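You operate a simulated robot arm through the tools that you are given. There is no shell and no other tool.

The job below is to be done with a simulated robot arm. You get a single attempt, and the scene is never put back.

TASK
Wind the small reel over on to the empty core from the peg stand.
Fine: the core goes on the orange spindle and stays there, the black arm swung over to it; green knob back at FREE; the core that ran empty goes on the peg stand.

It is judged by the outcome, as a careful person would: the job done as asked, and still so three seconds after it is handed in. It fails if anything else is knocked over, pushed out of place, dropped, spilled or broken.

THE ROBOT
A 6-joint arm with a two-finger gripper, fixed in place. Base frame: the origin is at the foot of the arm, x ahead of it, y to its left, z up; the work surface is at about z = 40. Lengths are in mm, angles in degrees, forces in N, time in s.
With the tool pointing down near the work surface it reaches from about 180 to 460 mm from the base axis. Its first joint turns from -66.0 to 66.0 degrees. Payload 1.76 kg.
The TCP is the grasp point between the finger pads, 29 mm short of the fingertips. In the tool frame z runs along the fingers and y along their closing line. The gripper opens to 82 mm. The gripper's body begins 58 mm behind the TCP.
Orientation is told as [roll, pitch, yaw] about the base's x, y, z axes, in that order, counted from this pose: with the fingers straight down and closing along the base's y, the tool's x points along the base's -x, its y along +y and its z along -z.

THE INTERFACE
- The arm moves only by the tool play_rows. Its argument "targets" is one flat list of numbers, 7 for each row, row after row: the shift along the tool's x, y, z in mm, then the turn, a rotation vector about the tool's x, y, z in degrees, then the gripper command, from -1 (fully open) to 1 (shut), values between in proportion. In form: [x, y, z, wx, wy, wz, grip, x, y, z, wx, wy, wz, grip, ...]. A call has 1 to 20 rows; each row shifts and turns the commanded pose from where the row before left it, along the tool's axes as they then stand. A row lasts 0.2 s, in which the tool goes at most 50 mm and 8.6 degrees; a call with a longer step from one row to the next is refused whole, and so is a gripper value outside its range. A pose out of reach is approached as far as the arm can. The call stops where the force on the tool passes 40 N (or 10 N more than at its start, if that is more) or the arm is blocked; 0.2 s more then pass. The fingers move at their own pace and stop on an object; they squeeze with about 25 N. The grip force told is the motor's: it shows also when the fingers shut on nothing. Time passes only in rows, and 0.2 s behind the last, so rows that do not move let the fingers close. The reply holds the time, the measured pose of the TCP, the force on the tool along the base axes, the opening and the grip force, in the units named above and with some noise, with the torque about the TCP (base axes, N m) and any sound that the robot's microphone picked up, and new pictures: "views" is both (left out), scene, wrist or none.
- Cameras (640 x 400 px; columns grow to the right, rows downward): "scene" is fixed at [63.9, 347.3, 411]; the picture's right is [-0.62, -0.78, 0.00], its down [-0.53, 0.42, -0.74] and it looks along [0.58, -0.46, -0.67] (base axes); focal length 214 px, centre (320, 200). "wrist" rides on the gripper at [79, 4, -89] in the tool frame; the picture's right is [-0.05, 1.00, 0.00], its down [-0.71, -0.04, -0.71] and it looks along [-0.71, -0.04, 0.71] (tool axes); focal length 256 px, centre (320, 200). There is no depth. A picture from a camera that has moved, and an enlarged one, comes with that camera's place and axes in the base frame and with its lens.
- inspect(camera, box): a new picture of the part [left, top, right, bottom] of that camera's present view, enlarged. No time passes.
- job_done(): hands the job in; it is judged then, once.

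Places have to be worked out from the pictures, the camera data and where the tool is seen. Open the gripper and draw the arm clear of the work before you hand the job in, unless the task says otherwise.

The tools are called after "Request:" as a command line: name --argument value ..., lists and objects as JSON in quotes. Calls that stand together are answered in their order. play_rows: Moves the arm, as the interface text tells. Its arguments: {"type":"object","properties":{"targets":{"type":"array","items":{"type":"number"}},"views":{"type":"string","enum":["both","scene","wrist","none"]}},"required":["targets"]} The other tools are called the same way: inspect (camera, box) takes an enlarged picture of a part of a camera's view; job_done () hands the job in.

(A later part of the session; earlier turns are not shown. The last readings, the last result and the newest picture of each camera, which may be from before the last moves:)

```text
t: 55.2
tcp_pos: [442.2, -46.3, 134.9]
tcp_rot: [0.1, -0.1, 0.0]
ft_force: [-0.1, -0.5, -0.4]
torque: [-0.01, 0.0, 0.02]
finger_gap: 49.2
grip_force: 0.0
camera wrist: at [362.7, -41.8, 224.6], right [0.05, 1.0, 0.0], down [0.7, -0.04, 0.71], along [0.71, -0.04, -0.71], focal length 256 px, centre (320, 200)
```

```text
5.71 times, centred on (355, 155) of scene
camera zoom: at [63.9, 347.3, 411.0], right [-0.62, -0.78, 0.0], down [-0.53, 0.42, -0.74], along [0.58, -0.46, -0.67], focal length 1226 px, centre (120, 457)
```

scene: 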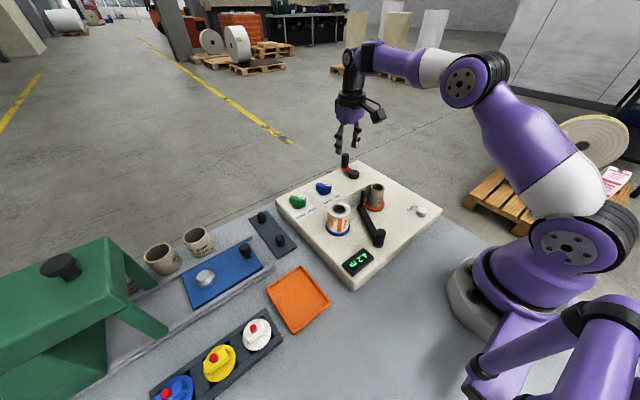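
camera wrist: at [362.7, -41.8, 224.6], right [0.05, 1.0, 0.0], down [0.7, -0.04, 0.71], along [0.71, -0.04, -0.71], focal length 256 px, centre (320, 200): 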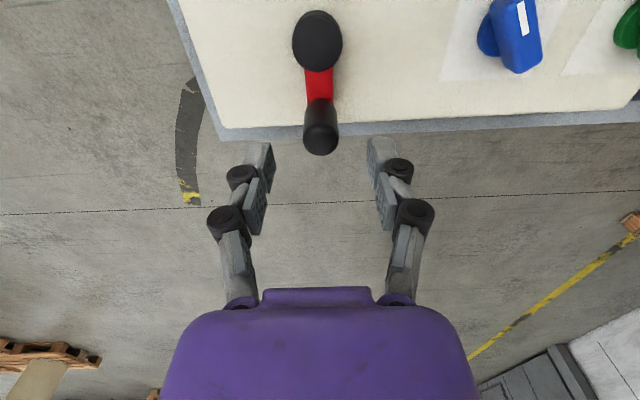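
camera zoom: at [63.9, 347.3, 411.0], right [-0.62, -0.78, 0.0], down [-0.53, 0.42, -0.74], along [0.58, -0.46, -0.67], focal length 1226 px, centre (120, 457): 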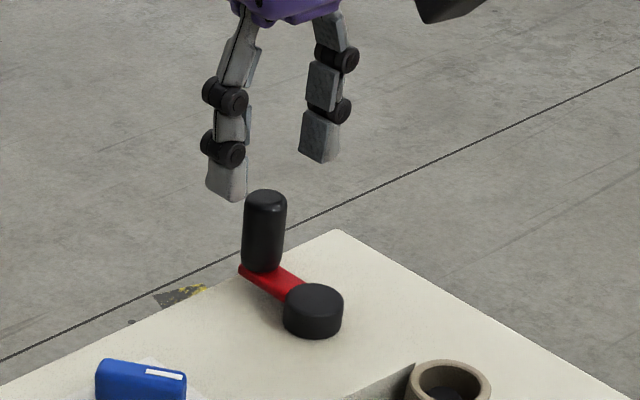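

The handle is within 1 mm of the tool axis. I'm going down to z≈91 and closing on it.

Request:
play_rows --targets '[-0.5, 0.5, 15, 0, 0, 0, -0.2, 0, 0, 15, 0, 0, 0, -0.2, 0, 0, 14, 0, 0, 0, -0.2, 0, 0, 0, 0, 0, 0, 0.2, 0, 0, 0, 0, 0, 0, 0.6, 0, 0, 0, 0, 0, 0, 0.6]' --views "both"

Request:
inspect --camera "wrist" --box '[220, 60, 420, 210]'

Request:
inspect --camera "scene" --box '[310, 120, 400, 190]'

```text
t: 56.6
tcp_pos: [444.2, -43.9, 91.0]
tcp_rot: [0.1, -0.1, 0.0]
ft_force: [1.7, 0.4, 1.1]
torque: [0.01, -0.07, 0.01]
finger_gap: 21.2
grip_force: 35.8
camera wrist: at [364.3, -39.6, 181.0], right [0.05, 1.0, 0.0], down [0.7, -0.04, 0.71], along [0.71, -0.04, -0.71], focal length 256 px, centre (320, 200)
```

scene: 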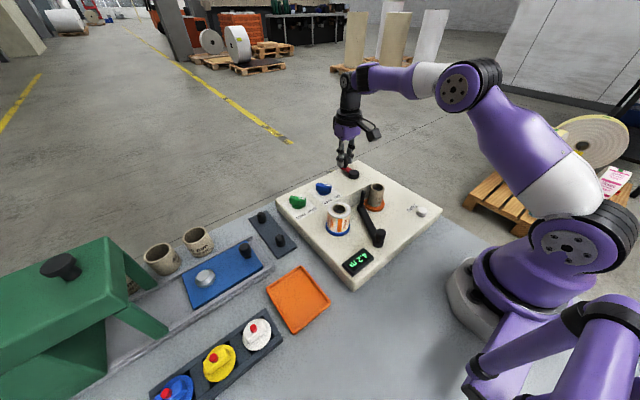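
wrist: 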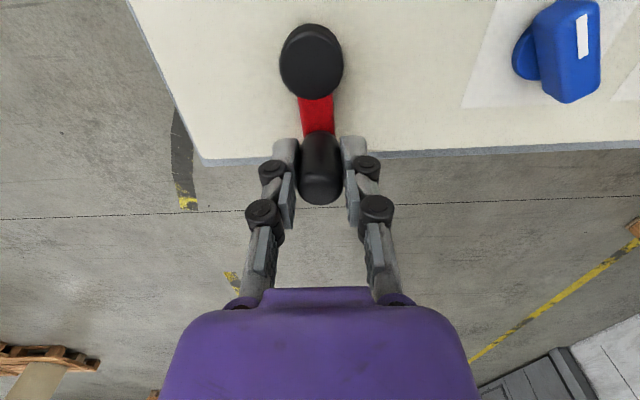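

```text
2.67 times, centred on (320, 135) of wrist
camera zoom: at [364.3, -39.6, 181.0], right [0.05, 1.0, 0.0], down [0.7, -0.04, 0.71], along [0.71, -0.04, -0.71], focal length 683 px, centre (320, 373)
```

zoom: 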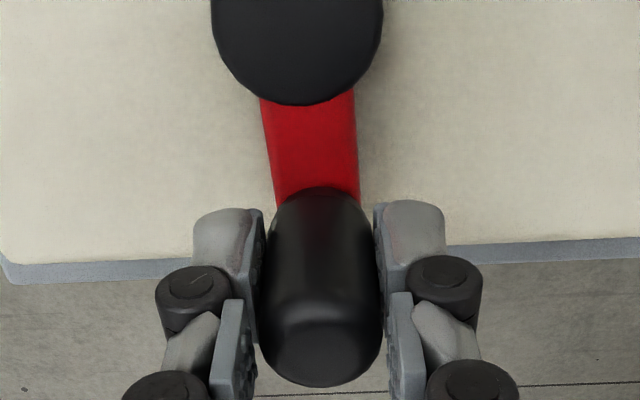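

```text
5.71 times, centred on (355, 155) of scene
camera zoom: at [63.9, 347.3, 411.0], right [-0.62, -0.78, 0.0], down [-0.53, 0.42, -0.74], along [0.58, -0.46, -0.67], focal length 1226 px, centre (120, 457)
```

zoom: 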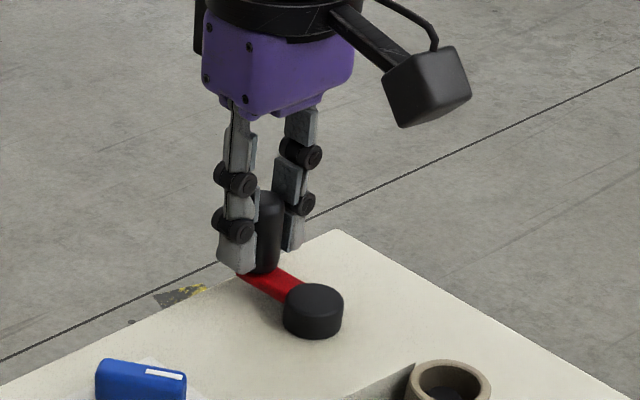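

The handle is gripped at 21 mm. I'm trying a gentle clockwise start of 20° (seen from above) about the hub, watching forces and the display.

Request:
play_rows --targets '[0.15, -3.49, 0, 0, 0, 0, 0.6, 0.46, -3.46, 0, 0, 0, 0, 0.6, 0.76, -3.41, 0, 0, 0, 0, 0.6, 1.05, -3.33, 0, 0, 0, 0, 0.6]' --views "both"

Request:
inspect --camera "scene" --box '[310, 130, 430, 290]'

```text
t: 57.6
tcp_pos: [441.8, -56.7, 91.4]
tcp_rot: [-0.1, -0.2, -0.1]
ft_force: [18.5, -4.9, -16.4]
torque: [-0.16, -0.46, -0.02]
finger_gap: 21.1
grip_force: 36.2
camera wrist: at [362.2, -53.8, 180.9], right [0.06, 1.0, 0.0], down [0.7, -0.04, 0.71], along [0.71, -0.04, -0.7], focal length 256 px, centre (320, 200)
```

scene: 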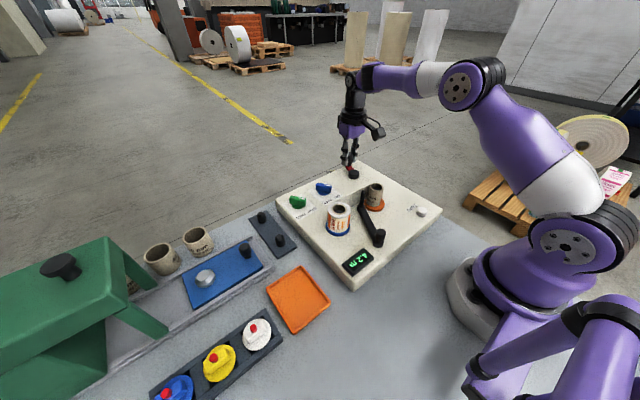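
wrist: 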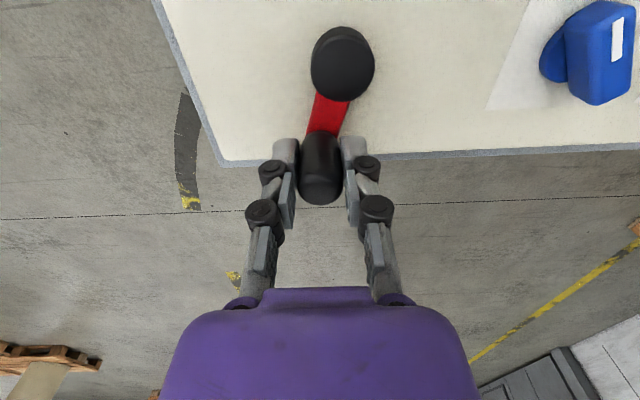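

```text
2.50 times, centred on (370, 210) of scene
camera zoom: at [64.0, 347.3, 411.0], right [-0.62, -0.78, 0.0], down [-0.53, 0.42, -0.74], along [0.58, -0.46, -0.67], focal length 536 px, centre (195, 175)
```

zoom: 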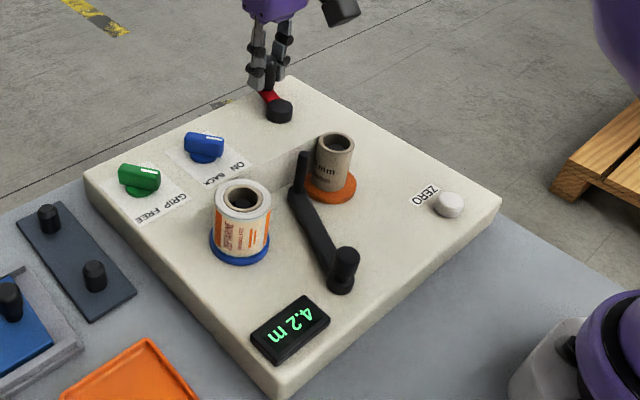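

Clockwise works: the core and the reel both turn, with label and text visibly moved, and the tape winds toward the core. I'm nudging outward slightly to relieve the 18 N side force and continuing around.

Request:
play_rows --targets '[-0.8, 0, 0.4, 0, 0, 0, 0.6, 2.95, -6.32, 0, 0, 0, 0, 0.6, 4.0, -5.71, 0, 0, 0, 0, 0.6, 4.93, -4.93, 0, 0, 0, 0, 0.6, 5.71, -4.0, 0, 0, 0, 0, 0.6]' --views "both"

Request:
inspect --camera "scene" --box '[310, 130, 430, 290]'

```text
t: 58.8
tcp_pos: [425.0, -79.2, 90.4]
tcp_rot: [-0.1, -0.2, -0.2]
ft_force: [14.8, -23.7, -13.4]
torque: [-0.6, -0.57, -0.04]
finger_gap: 21.3
grip_force: 36.2
camera wrist: at [344.7, -75.3, 181.0], right [0.06, 1.0, 0.0], down [0.7, -0.04, 0.71], along [0.71, -0.04, -0.7], focal length 256 px, centre (320, 200)
```

scene: 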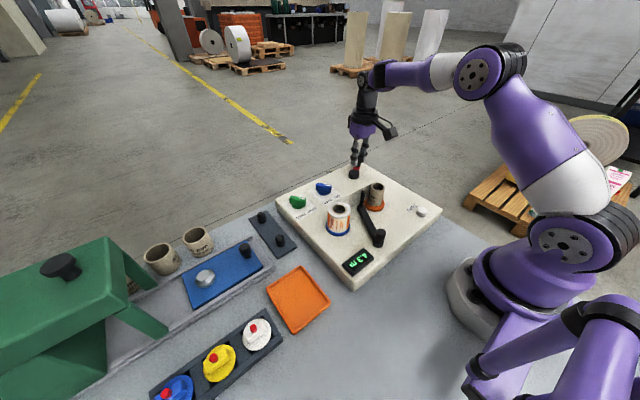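
wrist: 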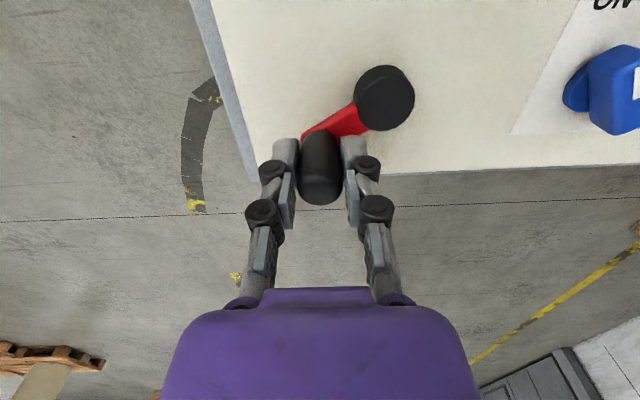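

```text
2.50 times, centred on (370, 210) of scene
camera zoom: at [63.9, 347.3, 411.0], right [-0.62, -0.78, 0.0], down [-0.53, 0.42, -0.74], along [0.58, -0.46, -0.67], focal length 536 px, centre (195, 175)
```

zoom: 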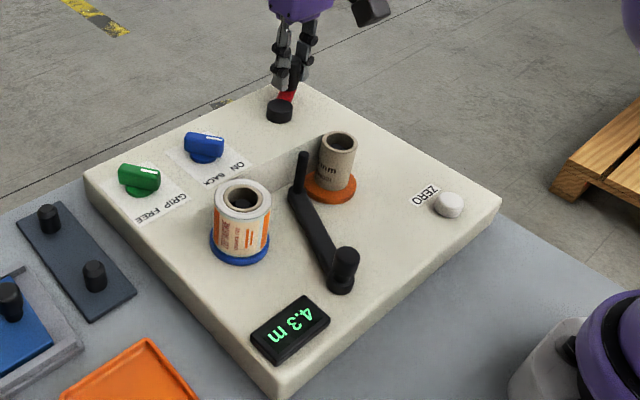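

The counter went to 4.3 m, so winding registers. The force is about 28 N radially outward, meaning the true radius is a bit larger than 40, so I'm relaxing outward 1.5 mm and continuing with R≈41.

Request:
play_rows --targets '[-0.75, -1.3, 0.4, 0, 0, 0, 0.6, 6.25, -3.47, 0, 0, 0, 0, 0.6, 6.76, -2.33, 0, 0, 0, 0, 0.6, 7.06, -1.12, 0, 0, 0, 0, 0.6, 7.15, 0.12, 0, 0, 0, 0, 0.6]' --views "none"

Request:
inspect --camera "wrist" --box '[220, 20, 460, 200]'

```text
t: 60.0
tcp_pos: [398.1, -84.4, 91.7]
tcp_rot: [0.1, -0.2, 0.2]
ft_force: [2.4, 14.6, 22.0]
torque: [0.44, 0.78, 0.02]
finger_gap: 21.8
grip_force: 36.4
```

```text
2.22 times, centred on (340, 110) of wrist
camera zoom: at [318.0, -81.4, 181.0], right [0.05, 1.0, 0.0], down [0.7, -0.04, 0.71], along [0.71, -0.03, -0.7], focal length 569 px, centre (276, 400)
```

zoom: 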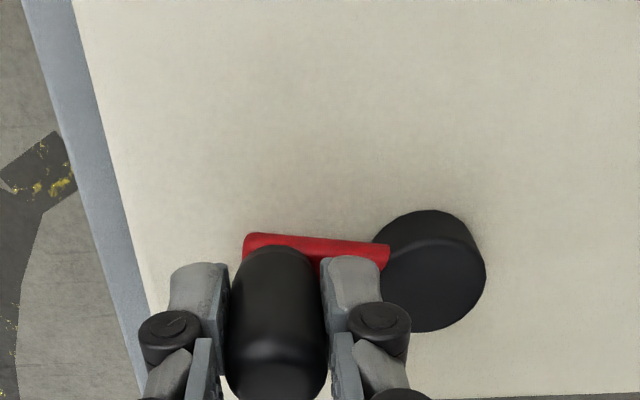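

I'm at about −96° on the circle, with small inward and upward forces. I'm correcting (+0.8 in y, up 0.7) and continuing with R=40.

Request:
play_rows --targets '[0, 0.8, -0.7, 0, 0, 0, 0.6, 6.84, 1.33, 0, 0, 0, 0, 0.6, 6.51, 2.5, 0, 0, 0, 0, 0.6, 5.98, 3.59, 0, 0, 0, 0, 0.6, 5.26, 4.57, 0, 0, 0, 0, 0.6]' --views "none"

Request:
inspect --camera "wrist" --box '[220, 20, 460, 200]'

Request:
inspect --camera "scene" --box '[310, 130, 430, 290]'

```text
t: 61.2
tcp_pos: [371.9, -73.7, 91.4]
tcp_rot: [0.1, -0.3, 0.0]
ft_force: [22.7, 21.7, -7.2]
torque: [0.49, -1.33, 0.09]
finger_gap: 21.4
grip_force: 35.7
```

```text
2.22 times, centred on (340, 110) of wrist
camera zoom: at [293.4, -69.1, 180.8], right [0.05, 1.0, 0.0], down [0.7, -0.04, 0.71], along [0.71, -0.04, -0.7], focal length 569 px, centre (276, 400)
```

zoom: 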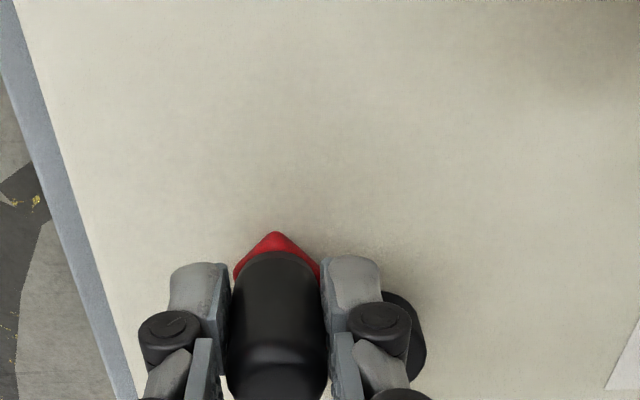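

```text
2.50 times, centred on (370, 210) of scene
camera zoom: at [63.9, 347.3, 411.0], right [-0.62, -0.78, 0.0], down [-0.53, 0.42, -0.74], along [0.58, -0.46, -0.67], focal length 536 px, centre (195, 175)
```

zoom: 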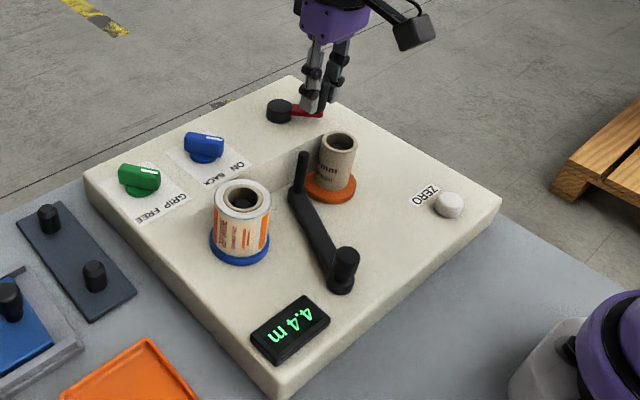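

The display reads 4.4 m. The force is about 31 N inward with essentially no tangential drag, so my circle is slightly off-centre. I'm relaxing 1.5 mm inward and continuing.

Request:
play_rows --targets '[-1.1, 1.05, 0, 0, 0, 0, 0.6, 4.35, 5.56, 0, 0, 0, 0, 0.6, 3.32, 6.23, 0, 0, 0, 0, 0.6, 2.18, 6.72, 0, 0, 0, 0, 0.6, 0.98, 6.99, 0, 0, 0, 0, 0.6]' --views "none"

```text
t: 62.4
tcp_pos: [361.7, -47.4, 91.5]
tcp_rot: [0.1, 0.1, -0.1]
ft_force: [-19.8, -0.6, 19.0]
torque: [-0.02, 1.13, -0.03]
finger_gap: 21.3
grip_force: 36.5
```

At the near side it now pushes outward about 20 N, so the true circle is about R=41.5 centred near (402, −44). I'm correcting and continuing up the +y side.

Request:
play_rows --targets '[1.2, 0, -0.7, 0, 0, 0, 0.6, -0.13, 7.23, 0, 0, 0, 0, 0.6, -1.38, 7.1, 0, 0, 0, 0, 0.6, -2.59, 6.75, 0, 0, 0, 0, 0.6, -3.73, 6.2, 0, 0, 0, 0, 0.6]' --views "none"

```text
t: 63.6
tcp_pos: [370.5, -19.8, 91.9]
tcp_rot: [0.0, -0.4, -0.2]
ft_force: [20.8, -17.6, -27.2]
torque: [-0.38, -0.47, -0.08]
finger_gap: 21.4
grip_force: 36.1
```

The side forces look like pad friction from the tight grip, since the crank itself needs almost none. I'm lightening the grip to just touch the handle and seeing whether the forces relax.

Request:
play_rows --targets '[0, 0, 0, 0, 0, 0, 0.49, 0, 0, 0, 0, 0, 0, 0.49]' --views "none"

```text
t: 64.2
tcp_pos: [370.3, -18.5, 90.9]
tcp_rot: [0.2, -0.1, 0.0]
ft_force: [-0.7, 0.9, 0.1]
torque: [0.05, 0.03, 0.0]
finger_gap: 21.7
grip_force: 0.9
```

The forces dropped to zero. I'm trying an intermediate light squeeze.

Request:
play_rows --targets '[0, 0, 0, 0, 0, 0, 0.52, 0, 0, 0, 0, 0, 0, 0.52]' --views "wrist"

Request:
inspect --camera "wrist" --box '[220, 20, 460, 200]'

```text
t: 64.8
tcp_pos: [370.2, -18.2, 91.2]
tcp_rot: [0.0, -0.1, 0.1]
ft_force: [-4.2, 3.5, 7.5]
torque: [0.1, 0.08, 0.04]
finger_gap: 21.5
grip_force: 36.1
camera wrist: at [290.4, -14.7, 181.6], right [0.05, 1.0, 0.0], down [0.7, -0.04, 0.71], along [0.71, -0.04, -0.71], focal length 256 px, centre (320, 200)
```

wrist: 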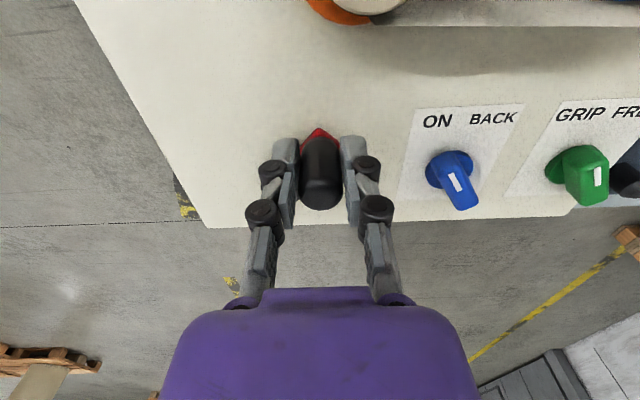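

```text
2.22 times, centred on (340, 110) of wrist
camera zoom: at [290.4, -14.7, 181.6], right [0.05, 1.0, 0.0], down [0.7, -0.04, 0.71], along [0.71, -0.04, -0.71], focal length 569 px, centre (276, 400)
```

zoom: 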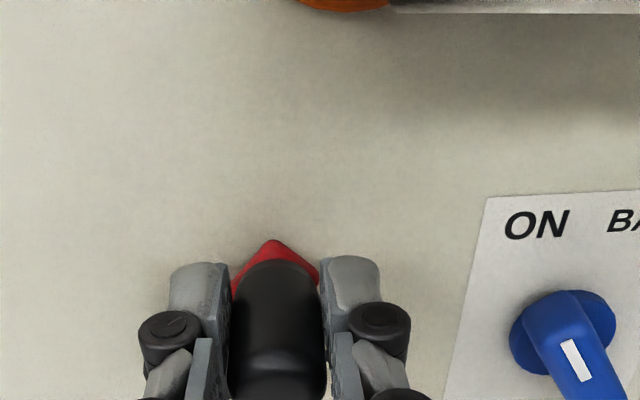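

The squeeze is close to on/off in this range. I'll try a value between, 0.50, for a light friction hold.

Request:
play_rows --targets '[0, 0, 0, 0, 0, 0, 0.48, 0, 0, 0, 0, 0, 0, 0.5, 0, 0, 0, 0, 0, 0, 0.5]' --views "none"

```text
t: 65.6
tcp_pos: [370.6, -19.8, 91.3]
tcp_rot: [0.0, 0.0, 0.0]
ft_force: [0.9, -0.9, -0.3]
torque: [-0.04, -0.05, -0.01]
finger_gap: 21.6
grip_force: 1.1
```

Request:
play_rows --targets '[0, 0, 0, 0, 0, 0, 0.507, 0, 0, 0, 0, 0, 0, 0.507]' --views "none"

Request:
play_rows --targets '[0, 0, 0, 0, 0, 0, 0.513, 0, 0, 0, 0, 0, 0, 0.513]' --views "none"

```text
t: 66.2
tcp_pos: [370.2, -19.6, 91.0]
tcp_rot: [0.1, -0.1, 0.0]
ft_force: [0.8, -0.8, -1.1]
torque: [-0.05, 0.03, -0.02]
finger_gap: 21.4
grip_force: 13.0
```

```text
t: 66.8
tcp_pos: [370.2, -18.8, 91.1]
tcp_rot: [0.1, -0.1, 0.0]
ft_force: [-0.4, -0.7, 0.1]
torque: [-0.02, 0.02, 0.02]
finger_gap: 21.3
grip_force: 36.0
```

A command of about 0.504 gives a light squeeze of a few newtons. I'm continuing with that, 60° more.

Request:
play_rows --targets '[0, 0, 0, 0, 0, 0, 0.48, 0, 0, 0, 0, 0, 0, 0.505, -5.01, 5.1, 0, 0, 0, 0, 0.505, -5.82, 4.15, 0, 0, 0, 0, 0.505, -6.45, 3.08, 0, 0, 0, 0, 0.505, -6.89, 1.91, 0, 0, 0, 0, 0.505, -7.11, 0.69, 0, 0, 0, 0, 0.505, -7.13, -0.56, 0, 0, 0, 0, 0.505]' --views "both"

Request:
inspect --camera "wrist" --box '[200, 20, 440, 200]'

Request:
inspect --camera "scene" --box '[310, 130, 430, 290]'

```text
t: 68.6
tcp_pos: [407.0, -5.7, 91.1]
tcp_rot: [-0.1, 0.1, -0.3]
ft_force: [-3.1, -13.4, -16.8]
torque: [-0.36, 0.12, -0.07]
finger_gap: 21.5
grip_force: 36.1
camera wrist: at [328.3, -1.7, 181.8], right [0.06, 1.0, 0.0], down [0.71, -0.04, 0.71], along [0.71, -0.04, -0.71], focal length 256 px, centre (320, 200)
```

scene: 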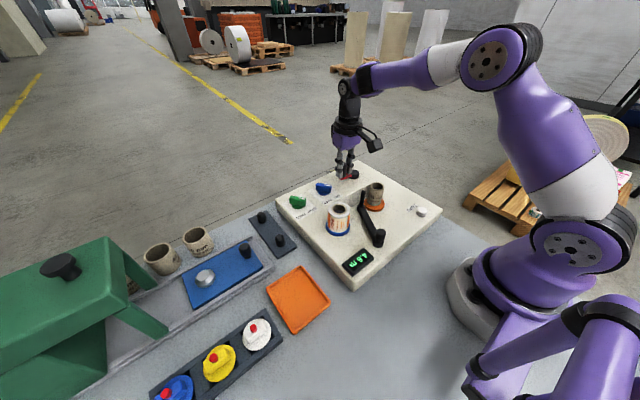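
wrist: 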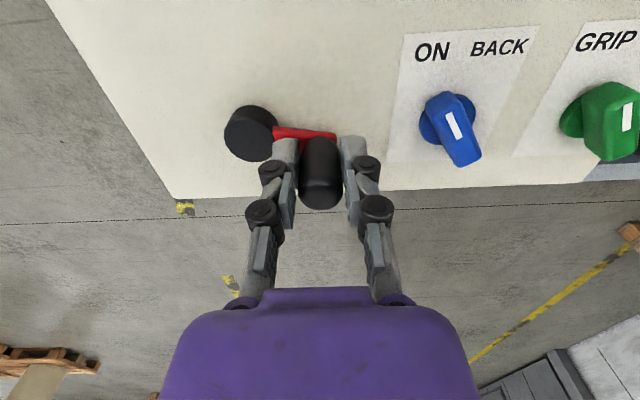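

```text
2.22 times, centred on (320, 110) of wrist
camera zoom: at [328.3, -1.7, 181.8], right [0.06, 1.0, 0.0], down [0.71, -0.04, 0.71], along [0.71, -0.04, -0.71], focal length 569 px, centre (320, 400)
```

zoom: 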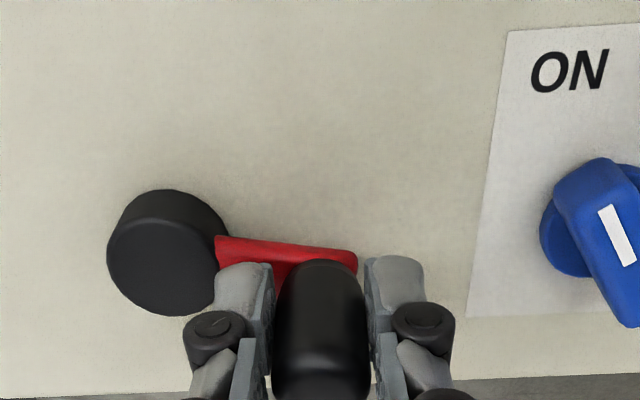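

```text
2.50 times, centred on (370, 210) of scene
camera zoom: at [63.9, 347.3, 411.0], right [-0.62, -0.78, 0.0], down [-0.53, 0.42, -0.74], along [0.58, -0.46, -0.67], focal length 536 px, centre (195, 175)
```

zoom: 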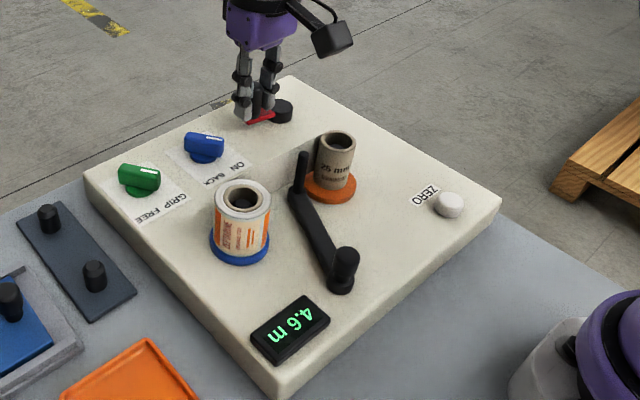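

The counter is at 4.6 m after about 280°, so each crank turn winds about 0.5 m. The forces are moderate. I'm refining the circle to R≈39.8 centred at (402.5, −45), holding firmly only where motion runs across the pads, and doing half a turn.

Request:
play_rows --targets '[0, -0.5, 0, 0, 0, 0, 0.48, 0, 0, 0, 0, 0, 0, 0.505, -13.22, -4.04, 0, 0, 0, 0, 0.505, -11.04, -8.32, 0, 0, 0, 0, 0.505, -7.53, -11.59, 0, 0, 0, 0, 0.48, -3.11, -13.47, 0, 0, 0, 0, 0.48, 1.69, -13.72, 0, 0, 0, 0, 0.48, 6.28, -12.32, 0, 0, 0, 0, 0.48, 10.11, -9.43, 0, 0, 0, 0, 0.505, 12.72, -5.4, 0, 0, 0, 0, 0.505]' --views "both"

Request:
inspect --camera "scene" --box '[310, 130, 430, 290]'

Request:
inspect --camera "wrist" --box '[200, 20, 440, 200]'

```text
t: 70.8
tcp_pos: [411.6, -83.7, 91.1]
tcp_rot: [0.0, -0.1, 0.1]
ft_force: [-0.8, 4.6, 8.0]
torque: [0.09, -0.29, -0.02]
finger_gap: 21.4
grip_force: 36.2
camera wrist: at [333.0, -80.6, 181.8], right [0.05, 1.0, 0.0], down [0.7, -0.04, 0.71], along [0.71, -0.04, -0.7], focal length 256 px, centre (320, 200)
```

scene: 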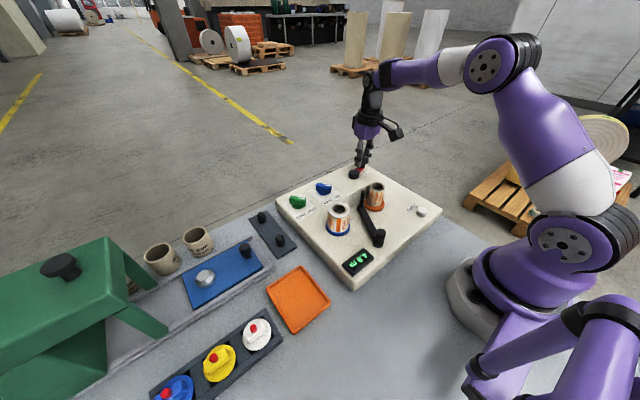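
wrist: 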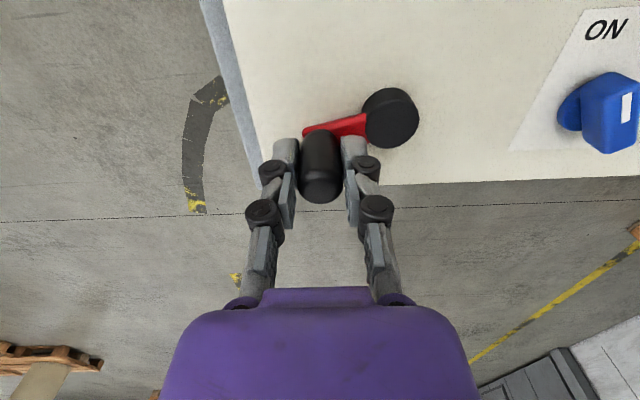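

```text
2.50 times, centred on (370, 210) of scene
camera zoom: at [63.9, 347.3, 411.0], right [-0.62, -0.78, 0.0], down [-0.53, 0.42, -0.74], along [0.58, -0.46, -0.67], focal length 536 px, centre (195, 175)
```

zoom: 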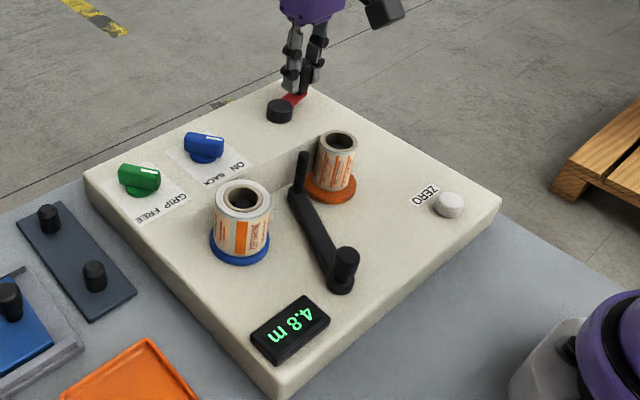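

```text
2.22 times, centred on (320, 110) of wrist
camera zoom: at [333.0, -80.6, 181.8], right [0.05, 1.0, 0.0], down [0.7, -0.04, 0.71], along [0.71, -0.04, -0.7], focal length 569 px, centre (320, 400)
```

zoom: 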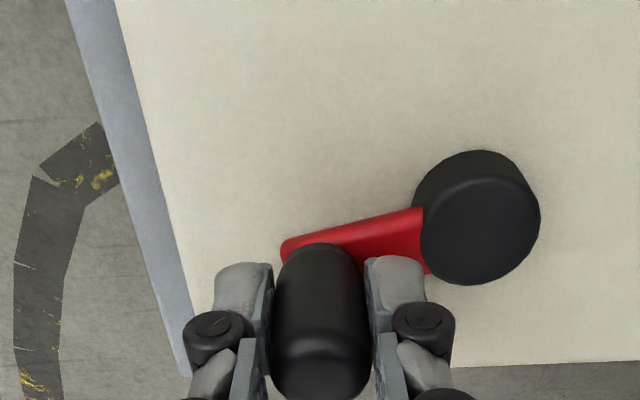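

That went smoothly: the forces are under 10 N, the counter shows 4.8 m, and the printed web is building on the new core. Now a full crank turn in one go.

Request:
play_rows --targets '[13.8, -0.72, 0, 0, 0, 0, 0.505, 13.22, 4.04, 0, 0, 0, 0, 0.505, 11.04, 8.32, 0, 0, 0, 0, 0.505, 7.53, 11.59, 0, 0, 0, 0, 0.48, 3.11, 13.47, 0, 0, 0, 0, 0.48, -1.69, 13.72, 0, 0, 0, 0, 0.48, -6.28, 12.32, 0, 0, 0, 0, 0.48, -10.11, 9.43, 0, 0, 0, 0, 0.505, -12.72, 5.4, 0, 0, 0, 0, 0.505, -13.8, 0.72, 0, 0, 0, 0, 0.505, -13.22, -4.04, 0, 0, 0, 0, 0.505, -11.04, -8.32, 0, 0, 0, 0, 0.505, -7.53, -11.59, 0, 0, 0, 0, 0.48, -3.11, -13.47, 0, 0, 0, 0, 0.48, 1.69, -13.72, 0, 0, 0, 0, 0.48, 6.28, -12.32, 0, 0, 0, 0, 0.48, 10.11, -9.43, 0, 0, 0, 0, 0.505, 12.72, -5.4, 0, 0, 0, 0, 0.505]' --views "both"

Request:
inspect --camera "scene" --box '[310, 130, 430, 290]'

```text
t: 74.6
tcp_pos: [411.8, -83.5, 91.8]
tcp_rot: [0.0, -0.3, 0.1]
ft_force: [1.5, -0.8, 9.3]
torque: [-0.02, -0.1, 0.0]
finger_gap: 21.4
grip_force: 36.2
camera wrist: at [332.6, -80.0, 181.4], right [0.05, 1.0, 0.0], down [0.7, -0.04, 0.71], along [0.71, -0.04, -0.7], focal length 256 px, centre (320, 200)
```

scene: 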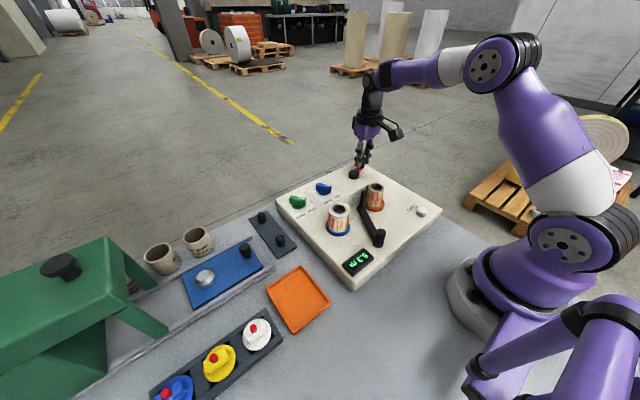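
wrist: 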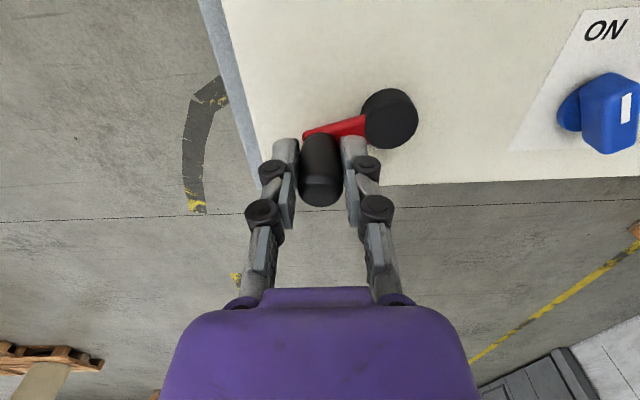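

```text
2.50 times, centred on (370, 210) of scene
camera zoom: at [63.9, 347.3, 411.0], right [-0.62, -0.78, 0.0], down [-0.53, 0.42, -0.74], along [0.58, -0.46, -0.67], focal length 536 px, centre (195, 175)
```

zoom: 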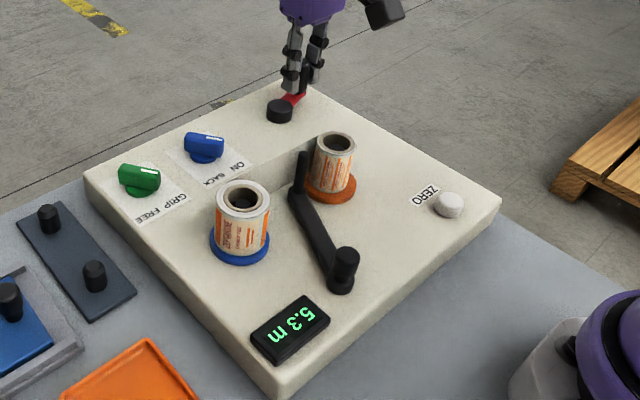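

5.3 m, with the reel shrinking and the new roll growing; forces stay small. I'm repeating the same full turn.

Request:
play_rows --targets '[13.8, -0.72, 0, 0, 0, 0, 0.505, 13.22, 4.04, 0, 0, 0, 0, 0.505, 11.04, 8.32, 0, 0, 0, 0, 0.505, 7.53, 11.59, 0, 0, 0, 0, 0.48, 3.11, 13.47, 0, 0, 0, 0, 0.48, -1.69, 13.72, 0, 0, 0, 0, 0.48, -6.28, 12.32, 0, 0, 0, 0, 0.48, -10.11, 9.43, 0, 0, 0, 0, 0.505, -12.72, 5.4, 0, 0, 0, 0, 0.505, -13.8, 0.72, 0, 0, 0, 0, 0.505, -13.22, -4.04, 0, 0, 0, 0, 0.505, -11.04, -8.32, 0, 0, 0, 0, 0.505, -7.53, -11.59, 0, 0, 0, 0, 0.48, -3.11, -13.47, 0, 0, 0, 0, 0.48, 1.69, -13.72, 0, 0, 0, 0, 0.48, 6.28, -12.32, 0, 0, 0, 0, 0.48, 10.11, -9.43, 0, 0, 0, 0, 0.505, 12.72, -5.4, 0, 0, 0, 0, 0.505]' --views "none"

Request:
inspect --camera "scene" --box '[310, 130, 430, 290]'

```text
t: 78.4
tcp_pos: [413.1, -84.0, 90.7]
tcp_rot: [0.1, -0.1, 0.0]
ft_force: [-0.2, 0.2, -3.3]
torque: [0.02, -0.32, -0.02]
finger_gap: 21.7
grip_force: 35.8
```

```text
2.50 times, centred on (370, 210) of scene
camera zoom: at [63.9, 347.3, 411.0], right [-0.62, -0.78, 0.0], down [-0.53, 0.42, -0.74], along [0.58, -0.46, -0.67], focal length 536 px, centre (195, 175)
```

zoom: 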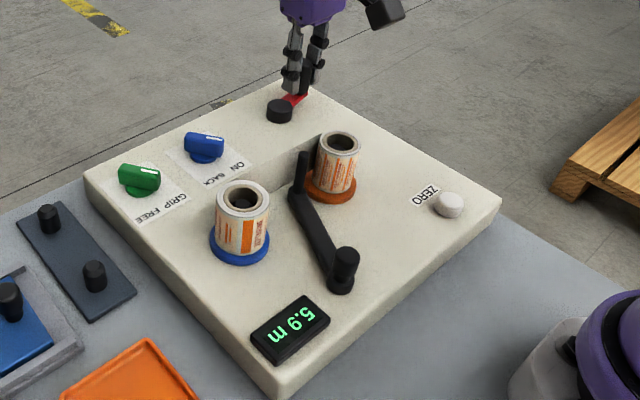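

The counter shows 5.9 m and everything is steady. Continuing with another full turn.

Request:
play_rows --targets '[13.8, -0.72, 0, 0, 0, 0, 0.505, 13.22, 4.04, 0, 0, 0, 0, 0.505, 11.04, 8.32, 0, 0, 0, 0, 0.505, 7.53, 11.59, 0, 0, 0, 0, 0.48, 3.11, 13.47, 0, 0, 0, 0, 0.48, -1.69, 13.72, 0, 0, 0, 0, 0.48, -6.28, 12.32, 0, 0, 0, 0, 0.48, -10.11, 9.43, 0, 0, 0, 0, 0.505, -12.72, 5.4, 0, 0, 0, 0, 0.505, -13.8, 0.72, 0, 0, 0, 0, 0.505, -13.22, -4.04, 0, 0, 0, 0, 0.505, -11.04, -8.32, 0, 0, 0, 0, 0.505, -7.53, -11.59, 0, 0, 0, 0, 0.48, -3.11, -13.47, 0, 0, 0, 0, 0.48, 1.69, -13.72, 0, 0, 0, 0, 0.48, 6.28, -12.32, 0, 0, 0, 0, 0.48, 10.11, -9.43, 0, 0, 0, 0, 0.505, 12.72, -5.4, 0, 0, 0, 0, 0.505]' --views "none"

Request:
inspect --camera "scene" --box '[310, 130, 430, 290]'

```text
t: 82.2
tcp_pos: [412.0, -83.5, 91.9]
tcp_rot: [0.0, -0.1, 0.0]
ft_force: [-0.3, 1.0, -0.8]
torque: [0.02, 0.33, 0.02]
finger_gap: 21.3
grip_force: 35.6
```

```text
2.50 times, centred on (370, 210) of scene
camera zoom: at [63.9, 347.3, 411.0], right [-0.62, -0.78, 0.0], down [-0.53, 0.42, -0.74], along [0.58, -0.46, -0.67], focal length 536 px, centre (195, 175)
```

zoom: 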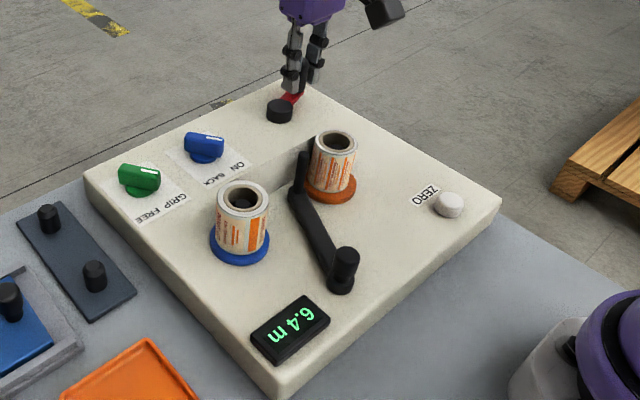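

The counter is at 6.4 m; the new roll is clearly growing and the forces are negligible. Another turn.

Request:
play_rows --targets '[13.8, -0.72, 0, 0, 0, 0, 0.505, 13.22, 4.04, 0, 0, 0, 0, 0.505, 11.04, 8.32, 0, 0, 0, 0, 0.505, 7.53, 11.59, 0, 0, 0, 0, 0.48, 3.11, 13.47, 0, 0, 0, 0, 0.48, -1.69, 13.72, 0, 0, 0, 0, 0.48, -6.28, 12.32, 0, 0, 0, 0, 0.48, -10.11, 9.43, 0, 0, 0, 0, 0.505, -12.72, 5.4, 0, 0, 0, 0, 0.505, -13.8, 0.72, 0, 0, 0, 0, 0.505, -13.22, -4.04, 0, 0, 0, 0, 0.505, -11.04, -8.32, 0, 0, 0, 0, 0.505, -7.53, -11.59, 0, 0, 0, 0, 0.48, -3.11, -13.47, 0, 0, 0, 0, 0.48, 1.69, -13.72, 0, 0, 0, 0, 0.48, 6.28, -12.32, 0, 0, 0, 0, 0.48, 10.11, -9.43, 0, 0, 0, 0, 0.505, 12.72, -5.4, 0, 0, 0, 0, 0.505]' --views "none"

Request:
inspect --camera "scene" --box '[310, 130, 430, 290]'

```text
t: 86.0
tcp_pos: [412.7, -81.6, 91.1]
tcp_rot: [0.2, 0.0, 0.0]
ft_force: [0.5, 0.6, -0.4]
torque: [0.01, 0.33, 0.02]
finger_gap: 21.6
grip_force: 36.3
```

```text
2.50 times, centred on (370, 210) of scene
camera zoom: at [63.9, 347.3, 411.0], right [-0.62, -0.78, 0.0], down [-0.53, 0.42, -0.74], along [0.58, -0.46, -0.67], focal length 536 px, centre (195, 175)
```

zoom: 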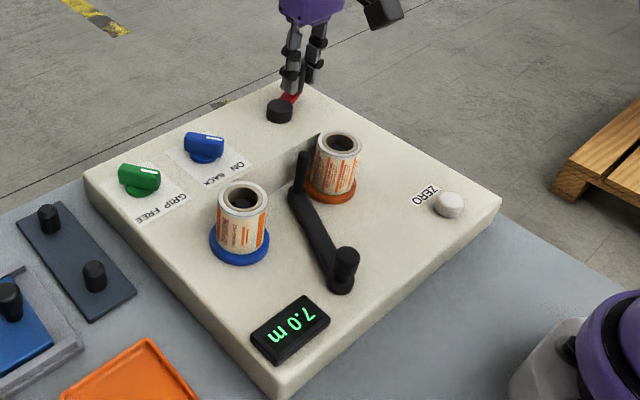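

7.0 m, and the two rolls are now about equal in size, so roughly half is transferred. Continuing.

Request:
play_rows --targets '[13.8, -0.72, 0, 0, 0, 0, 0.505, 13.22, 4.04, 0, 0, 0, 0, 0.505, 11.04, 8.32, 0, 0, 0, 0, 0.505, 7.53, 11.59, 0, 0, 0, 0, 0.48, 3.11, 13.47, 0, 0, 0, 0, 0.48, -1.69, 13.72, 0, 0, 0, 0, 0.48, -6.28, 12.32, 0, 0, 0, 0, 0.48, -10.11, 9.43, 0, 0, 0, 0, 0.505, -12.72, 5.4, 0, 0, 0, 0, 0.505, -13.8, 0.72, 0, 0, 0, 0, 0.505, -13.22, -4.04, 0, 0, 0, 0, 0.505, -11.04, -8.32, 0, 0, 0, 0, 0.505, -7.53, -11.59, 0, 0, 0, 0, 0.48, -3.11, -13.47, 0, 0, 0, 0, 0.48, 1.69, -13.72, 0, 0, 0, 0, 0.48, 6.28, -12.32, 0, 0, 0, 0, 0.48, 10.11, -9.43, 0, 0, 0, 0, 0.505, 12.72, -5.4, 0, 0, 0, 0, 0.505]' --views "none"

Request:
inspect --camera "scene" --box '[310, 130, 430, 290]'

```text
t: 86.7
tcp_pos: [380.2, -80.9, 91.1]
tcp_rot: [-0.1, 0.3, -0.7]
ft_force: [-1.5, -3.6, 1.9]
torque: [-0.07, 0.4, 0.01]
finger_gap: 21.2
grip_force: 36.2
stopped in row 3: the force on the tool passed its limit at 43 N (the readings are from after the stop); the commanded pose is now the measured one
```

```text
2.50 times, centred on (370, 210) of scene
camera zoom: at [63.9, 347.4, 411.0], right [-0.62, -0.78, 0.0], down [-0.53, 0.42, -0.74], along [0.58, -0.46, -0.67], focal length 536 px, centre (195, 175)
```

zoom: 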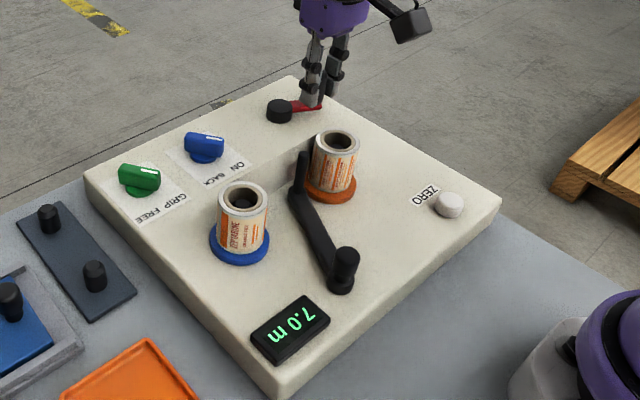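

A force spike (43 N) stopped it partway through the turn. I'm checking how the handle sits between the fingers.

Request:
inspect --camera "wrist" --box '[200, 20, 440, 200]'

Request:
inspect --camera "scene" --box '[330, 120, 410, 190]'

```text
2.22 times, centred on (320, 110) of wrist
camera zoom: at [301.4, -75.9, 181.9], right [0.07, 1.0, 0.0], down [0.71, -0.05, 0.71], along [0.7, -0.05, -0.71], focal length 569 px, centre (320, 400)
```

zoom: 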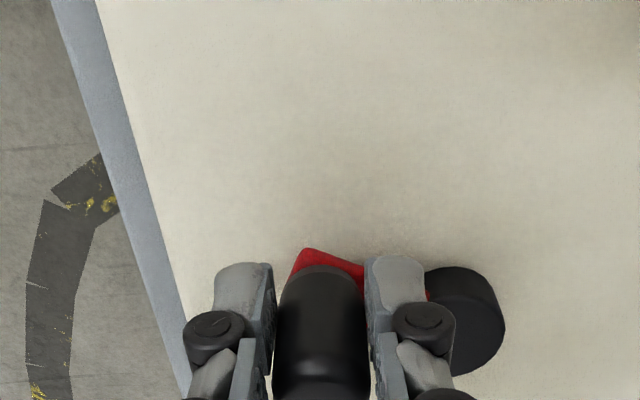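

```text
5.71 times, centred on (370, 155) of scene
camera zoom: at [63.9, 347.4, 411.0], right [-0.62, -0.78, 0.0], down [-0.53, 0.42, -0.74], along [0.58, -0.46, -0.67], focal length 1226 px, centre (34, 457)
```

zoom: 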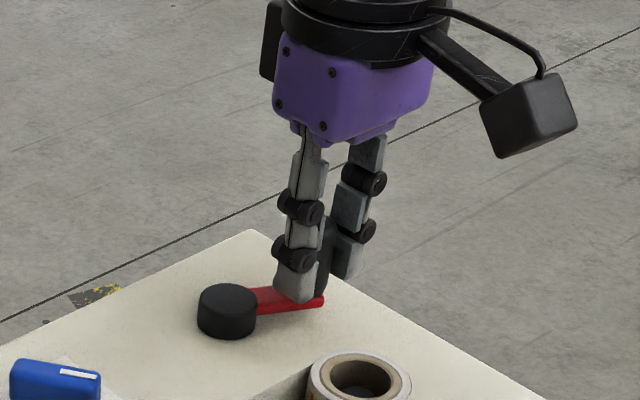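

The handle has slipped about 6 mm along the pads toward +x. I'm opening slightly, re-centring on it, and will grip more firmly from here.

Request:
play_rows --targets '[0, 0, 0, 0, 0, 0, 0.3, 0, 0, 0, 0, 0, -0.7, 0.3]' --views "wrist"

Request:
inspect --camera "wrist" --box '[240, 90, 420, 225]'

```text
t: 87.3
tcp_pos: [381.1, -81.1, 92.3]
tcp_rot: [-0.1, 0.1, 0.0]
ft_force: [-0.1, -0.6, 0.2]
torque: [0.0, -0.02, -0.02]
finger_gap: 28.8
grip_force: 0.1
camera wrist: at [301.4, -77.0, 182.0], right [0.05, 1.0, 0.0], down [0.71, -0.04, 0.71], along [0.7, -0.04, -0.71], focal length 256 px, centre (320, 200)
```

wrist: 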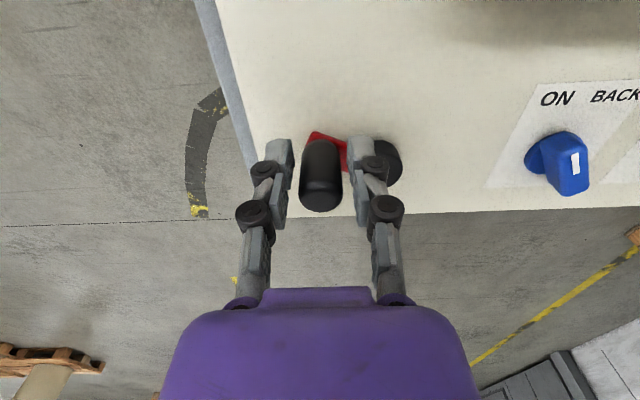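

```text
2.96 times, centred on (330, 158) of wrist
camera zoom: at [301.4, -77.0, 182.0], right [0.05, 1.0, 0.0], down [0.71, -0.04, 0.71], along [0.7, -0.04, -0.71], focal length 758 px, centre (290, 326)
```

zoom: 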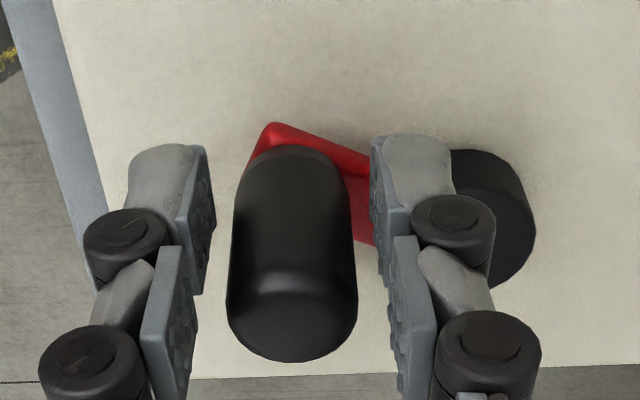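

The handle is about 4 mm to +x of the tool axis at (385, −81), or about −116° on the circle. I'm re-centring, closing firmly and running half a turn.

Request:
play_rows --targets '[-4, 0, 1, 0, 0, 0, 0.3, 0, 0, 0, 0, 0, 0, 0.55, 0, 0, 0, 0, 0, 0, 0.55, 11.18, 8.12, 0, 0, 0, 0, 0.55, 7.73, 11.46, 0, 0, 0, 0, 0.48, 3.34, 13.41, 0, 0, 0, 0, 0.48, -1.45, 13.75, 0, 0, 0, 0, 0.48, -6.06, 12.42, 0, 0, 0, 0, 0.48, -9.94, 9.6, 0, 0, 0, 0, 0.55, -12.63, 5.62, 0, 0, 0, 0, 0.55, -13.79, 0.96, 0, 0, 0, 0, 0.55]' --views "both"

Request:
inspect --camera "scene" --box '[310, 130, 430, 290]'

Request:
inspect --camera "wrist" --box '[200, 90, 380, 225]'

```text
t: 89.7
tcp_pos: [404.9, -5.4, 89.2]
tcp_rot: [0.0, 0.2, 0.0]
ft_force: [-0.5, -1.7, 0.1]
torque: [0.01, 0.51, -0.02]
finger_gap: 21.4
grip_force: 36.1
camera wrist: at [327.3, -1.3, 180.5], right [0.05, 1.0, 0.0], down [0.71, -0.04, 0.7], along [0.7, -0.04, -0.71], focal length 256 px, centre (320, 200)
```

scene: 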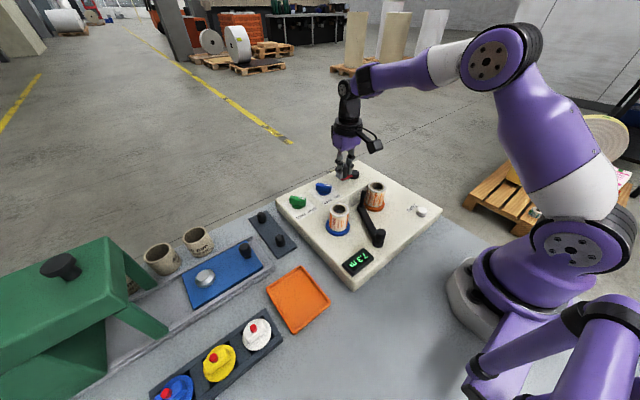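
wrist: 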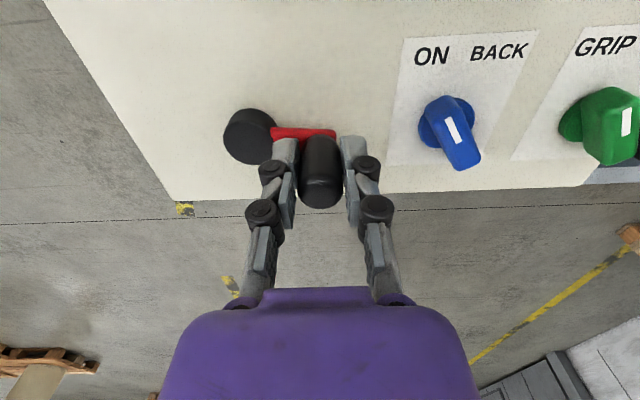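

```text
2.50 times, centred on (370, 210) of scene
camera zoom: at [63.9, 347.3, 411.0], right [-0.62, -0.78, 0.0], down [-0.53, 0.42, -0.74], along [0.58, -0.46, -0.67], focal length 536 px, centre (195, 175)
```

zoom: 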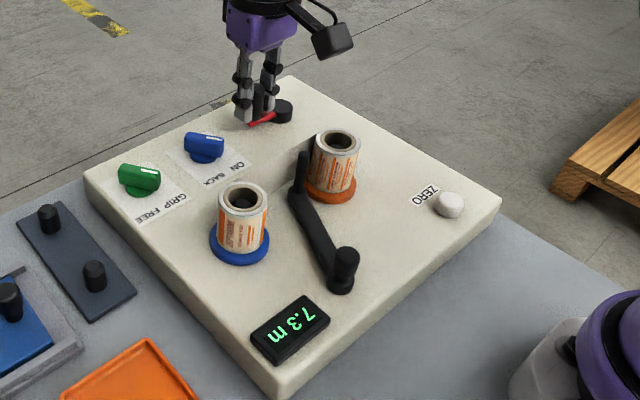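

```text
2.96 times, centred on (290, 158) of wrist
camera zoom: at [327.3, -1.3, 180.5], right [0.05, 1.0, 0.0], down [0.71, -0.04, 0.7], along [0.7, -0.04, -0.71], focal length 758 px, centre (409, 326)
```

zoom: 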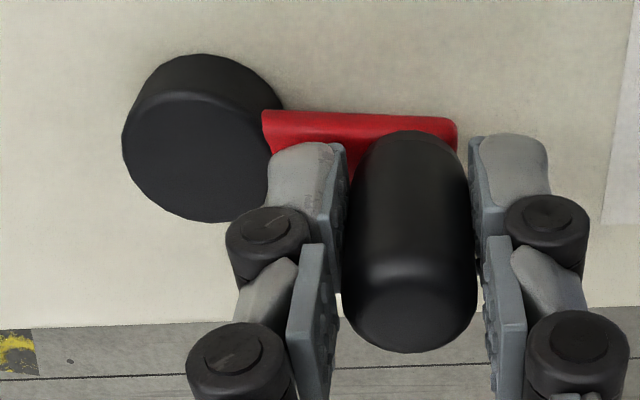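

7.3 m and the forces are tiny with the firmer grip. I'm raising 1 mm and running a full turn from here.

Request:
play_rows --targets '[-13.29, -3.81, -1, 0, 0, 0, 0.55, -11.18, -8.12, 0, 0, 0, 0, 0.55, -7.73, -11.46, 0, 0, 0, 0, 0.48, -3.34, -13.41, 0, 0, 0, 0, 0.48, 1.45, -13.75, 0, 0, 0, 0, 0.48, 6.06, -12.42, 0, 0, 0, 0, 0.48, 9.94, -9.6, 0, 0, 0, 0, 0.55, 12.63, -5.62, 0, 0, 0, 0, 0.55, 13.79, -0.96, 0, 0, 0, 0, 0.55, 13.29, 3.81, 0, 0, 0, 0, 0.55, 11.18, 8.12, 0, 0, 0, 0, 0.55, 7.73, 11.46, 0, 0, 0, 0, 0.48, 3.34, 13.41, 0, 0, 0, 0, 0.48, -1.45, 13.75, 0, 0, 0, 0, 0.48, -6.06, 12.42, 0, 0, 0, 0, 0.48, -9.94, 9.6, 0, 0, 0, 0, 0.55, -12.63, 5.62, 0, 0, 0, 0, 0.55, -13.79, 0.96, 0, 0, 0, 0, 0.55]' --views "none"

Request:
inspect --camera "scene" --box '[310, 130, 430, 290]'

Request:
inspect --camera "wrist" --box '[200, 90, 380, 225]'

```text
t: 93.5
tcp_pos: [407.8, -4.6, 90.9]
tcp_rot: [-0.1, 0.1, -0.1]
ft_force: [-0.6, 6.6, 7.3]
torque: [0.17, 0.34, 0.02]
finger_gap: 21.2
grip_force: 36.2
```

```text
2.50 times, centred on (370, 210) of scene
camera zoom: at [63.8, 347.3, 411.0], right [-0.62, -0.78, 0.0], down [-0.53, 0.42, -0.74], along [0.58, -0.46, -0.67], focal length 536 px, centre (195, 175)
```

zoom: 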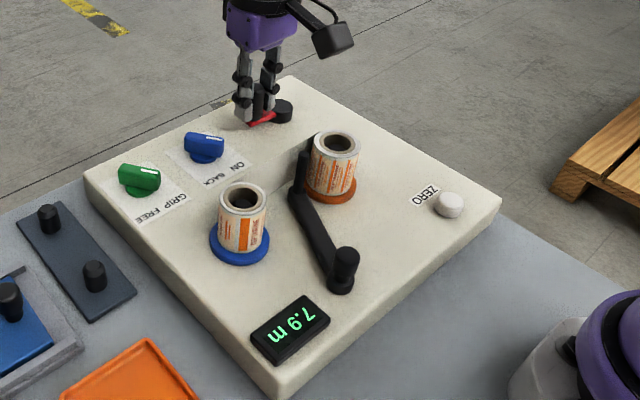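

```text
2.96 times, centred on (290, 158) of wrist
camera zoom: at [327.3, -1.5, 181.6], right [0.05, 1.0, 0.0], down [0.71, -0.04, 0.71], along [0.71, -0.04, -0.71], focal length 758 px, centre (409, 326)
```

zoom: 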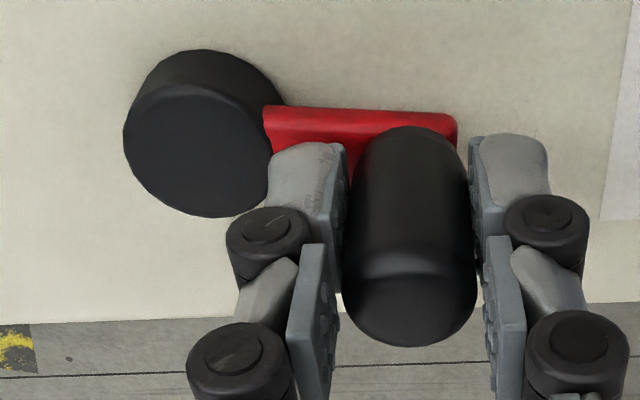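

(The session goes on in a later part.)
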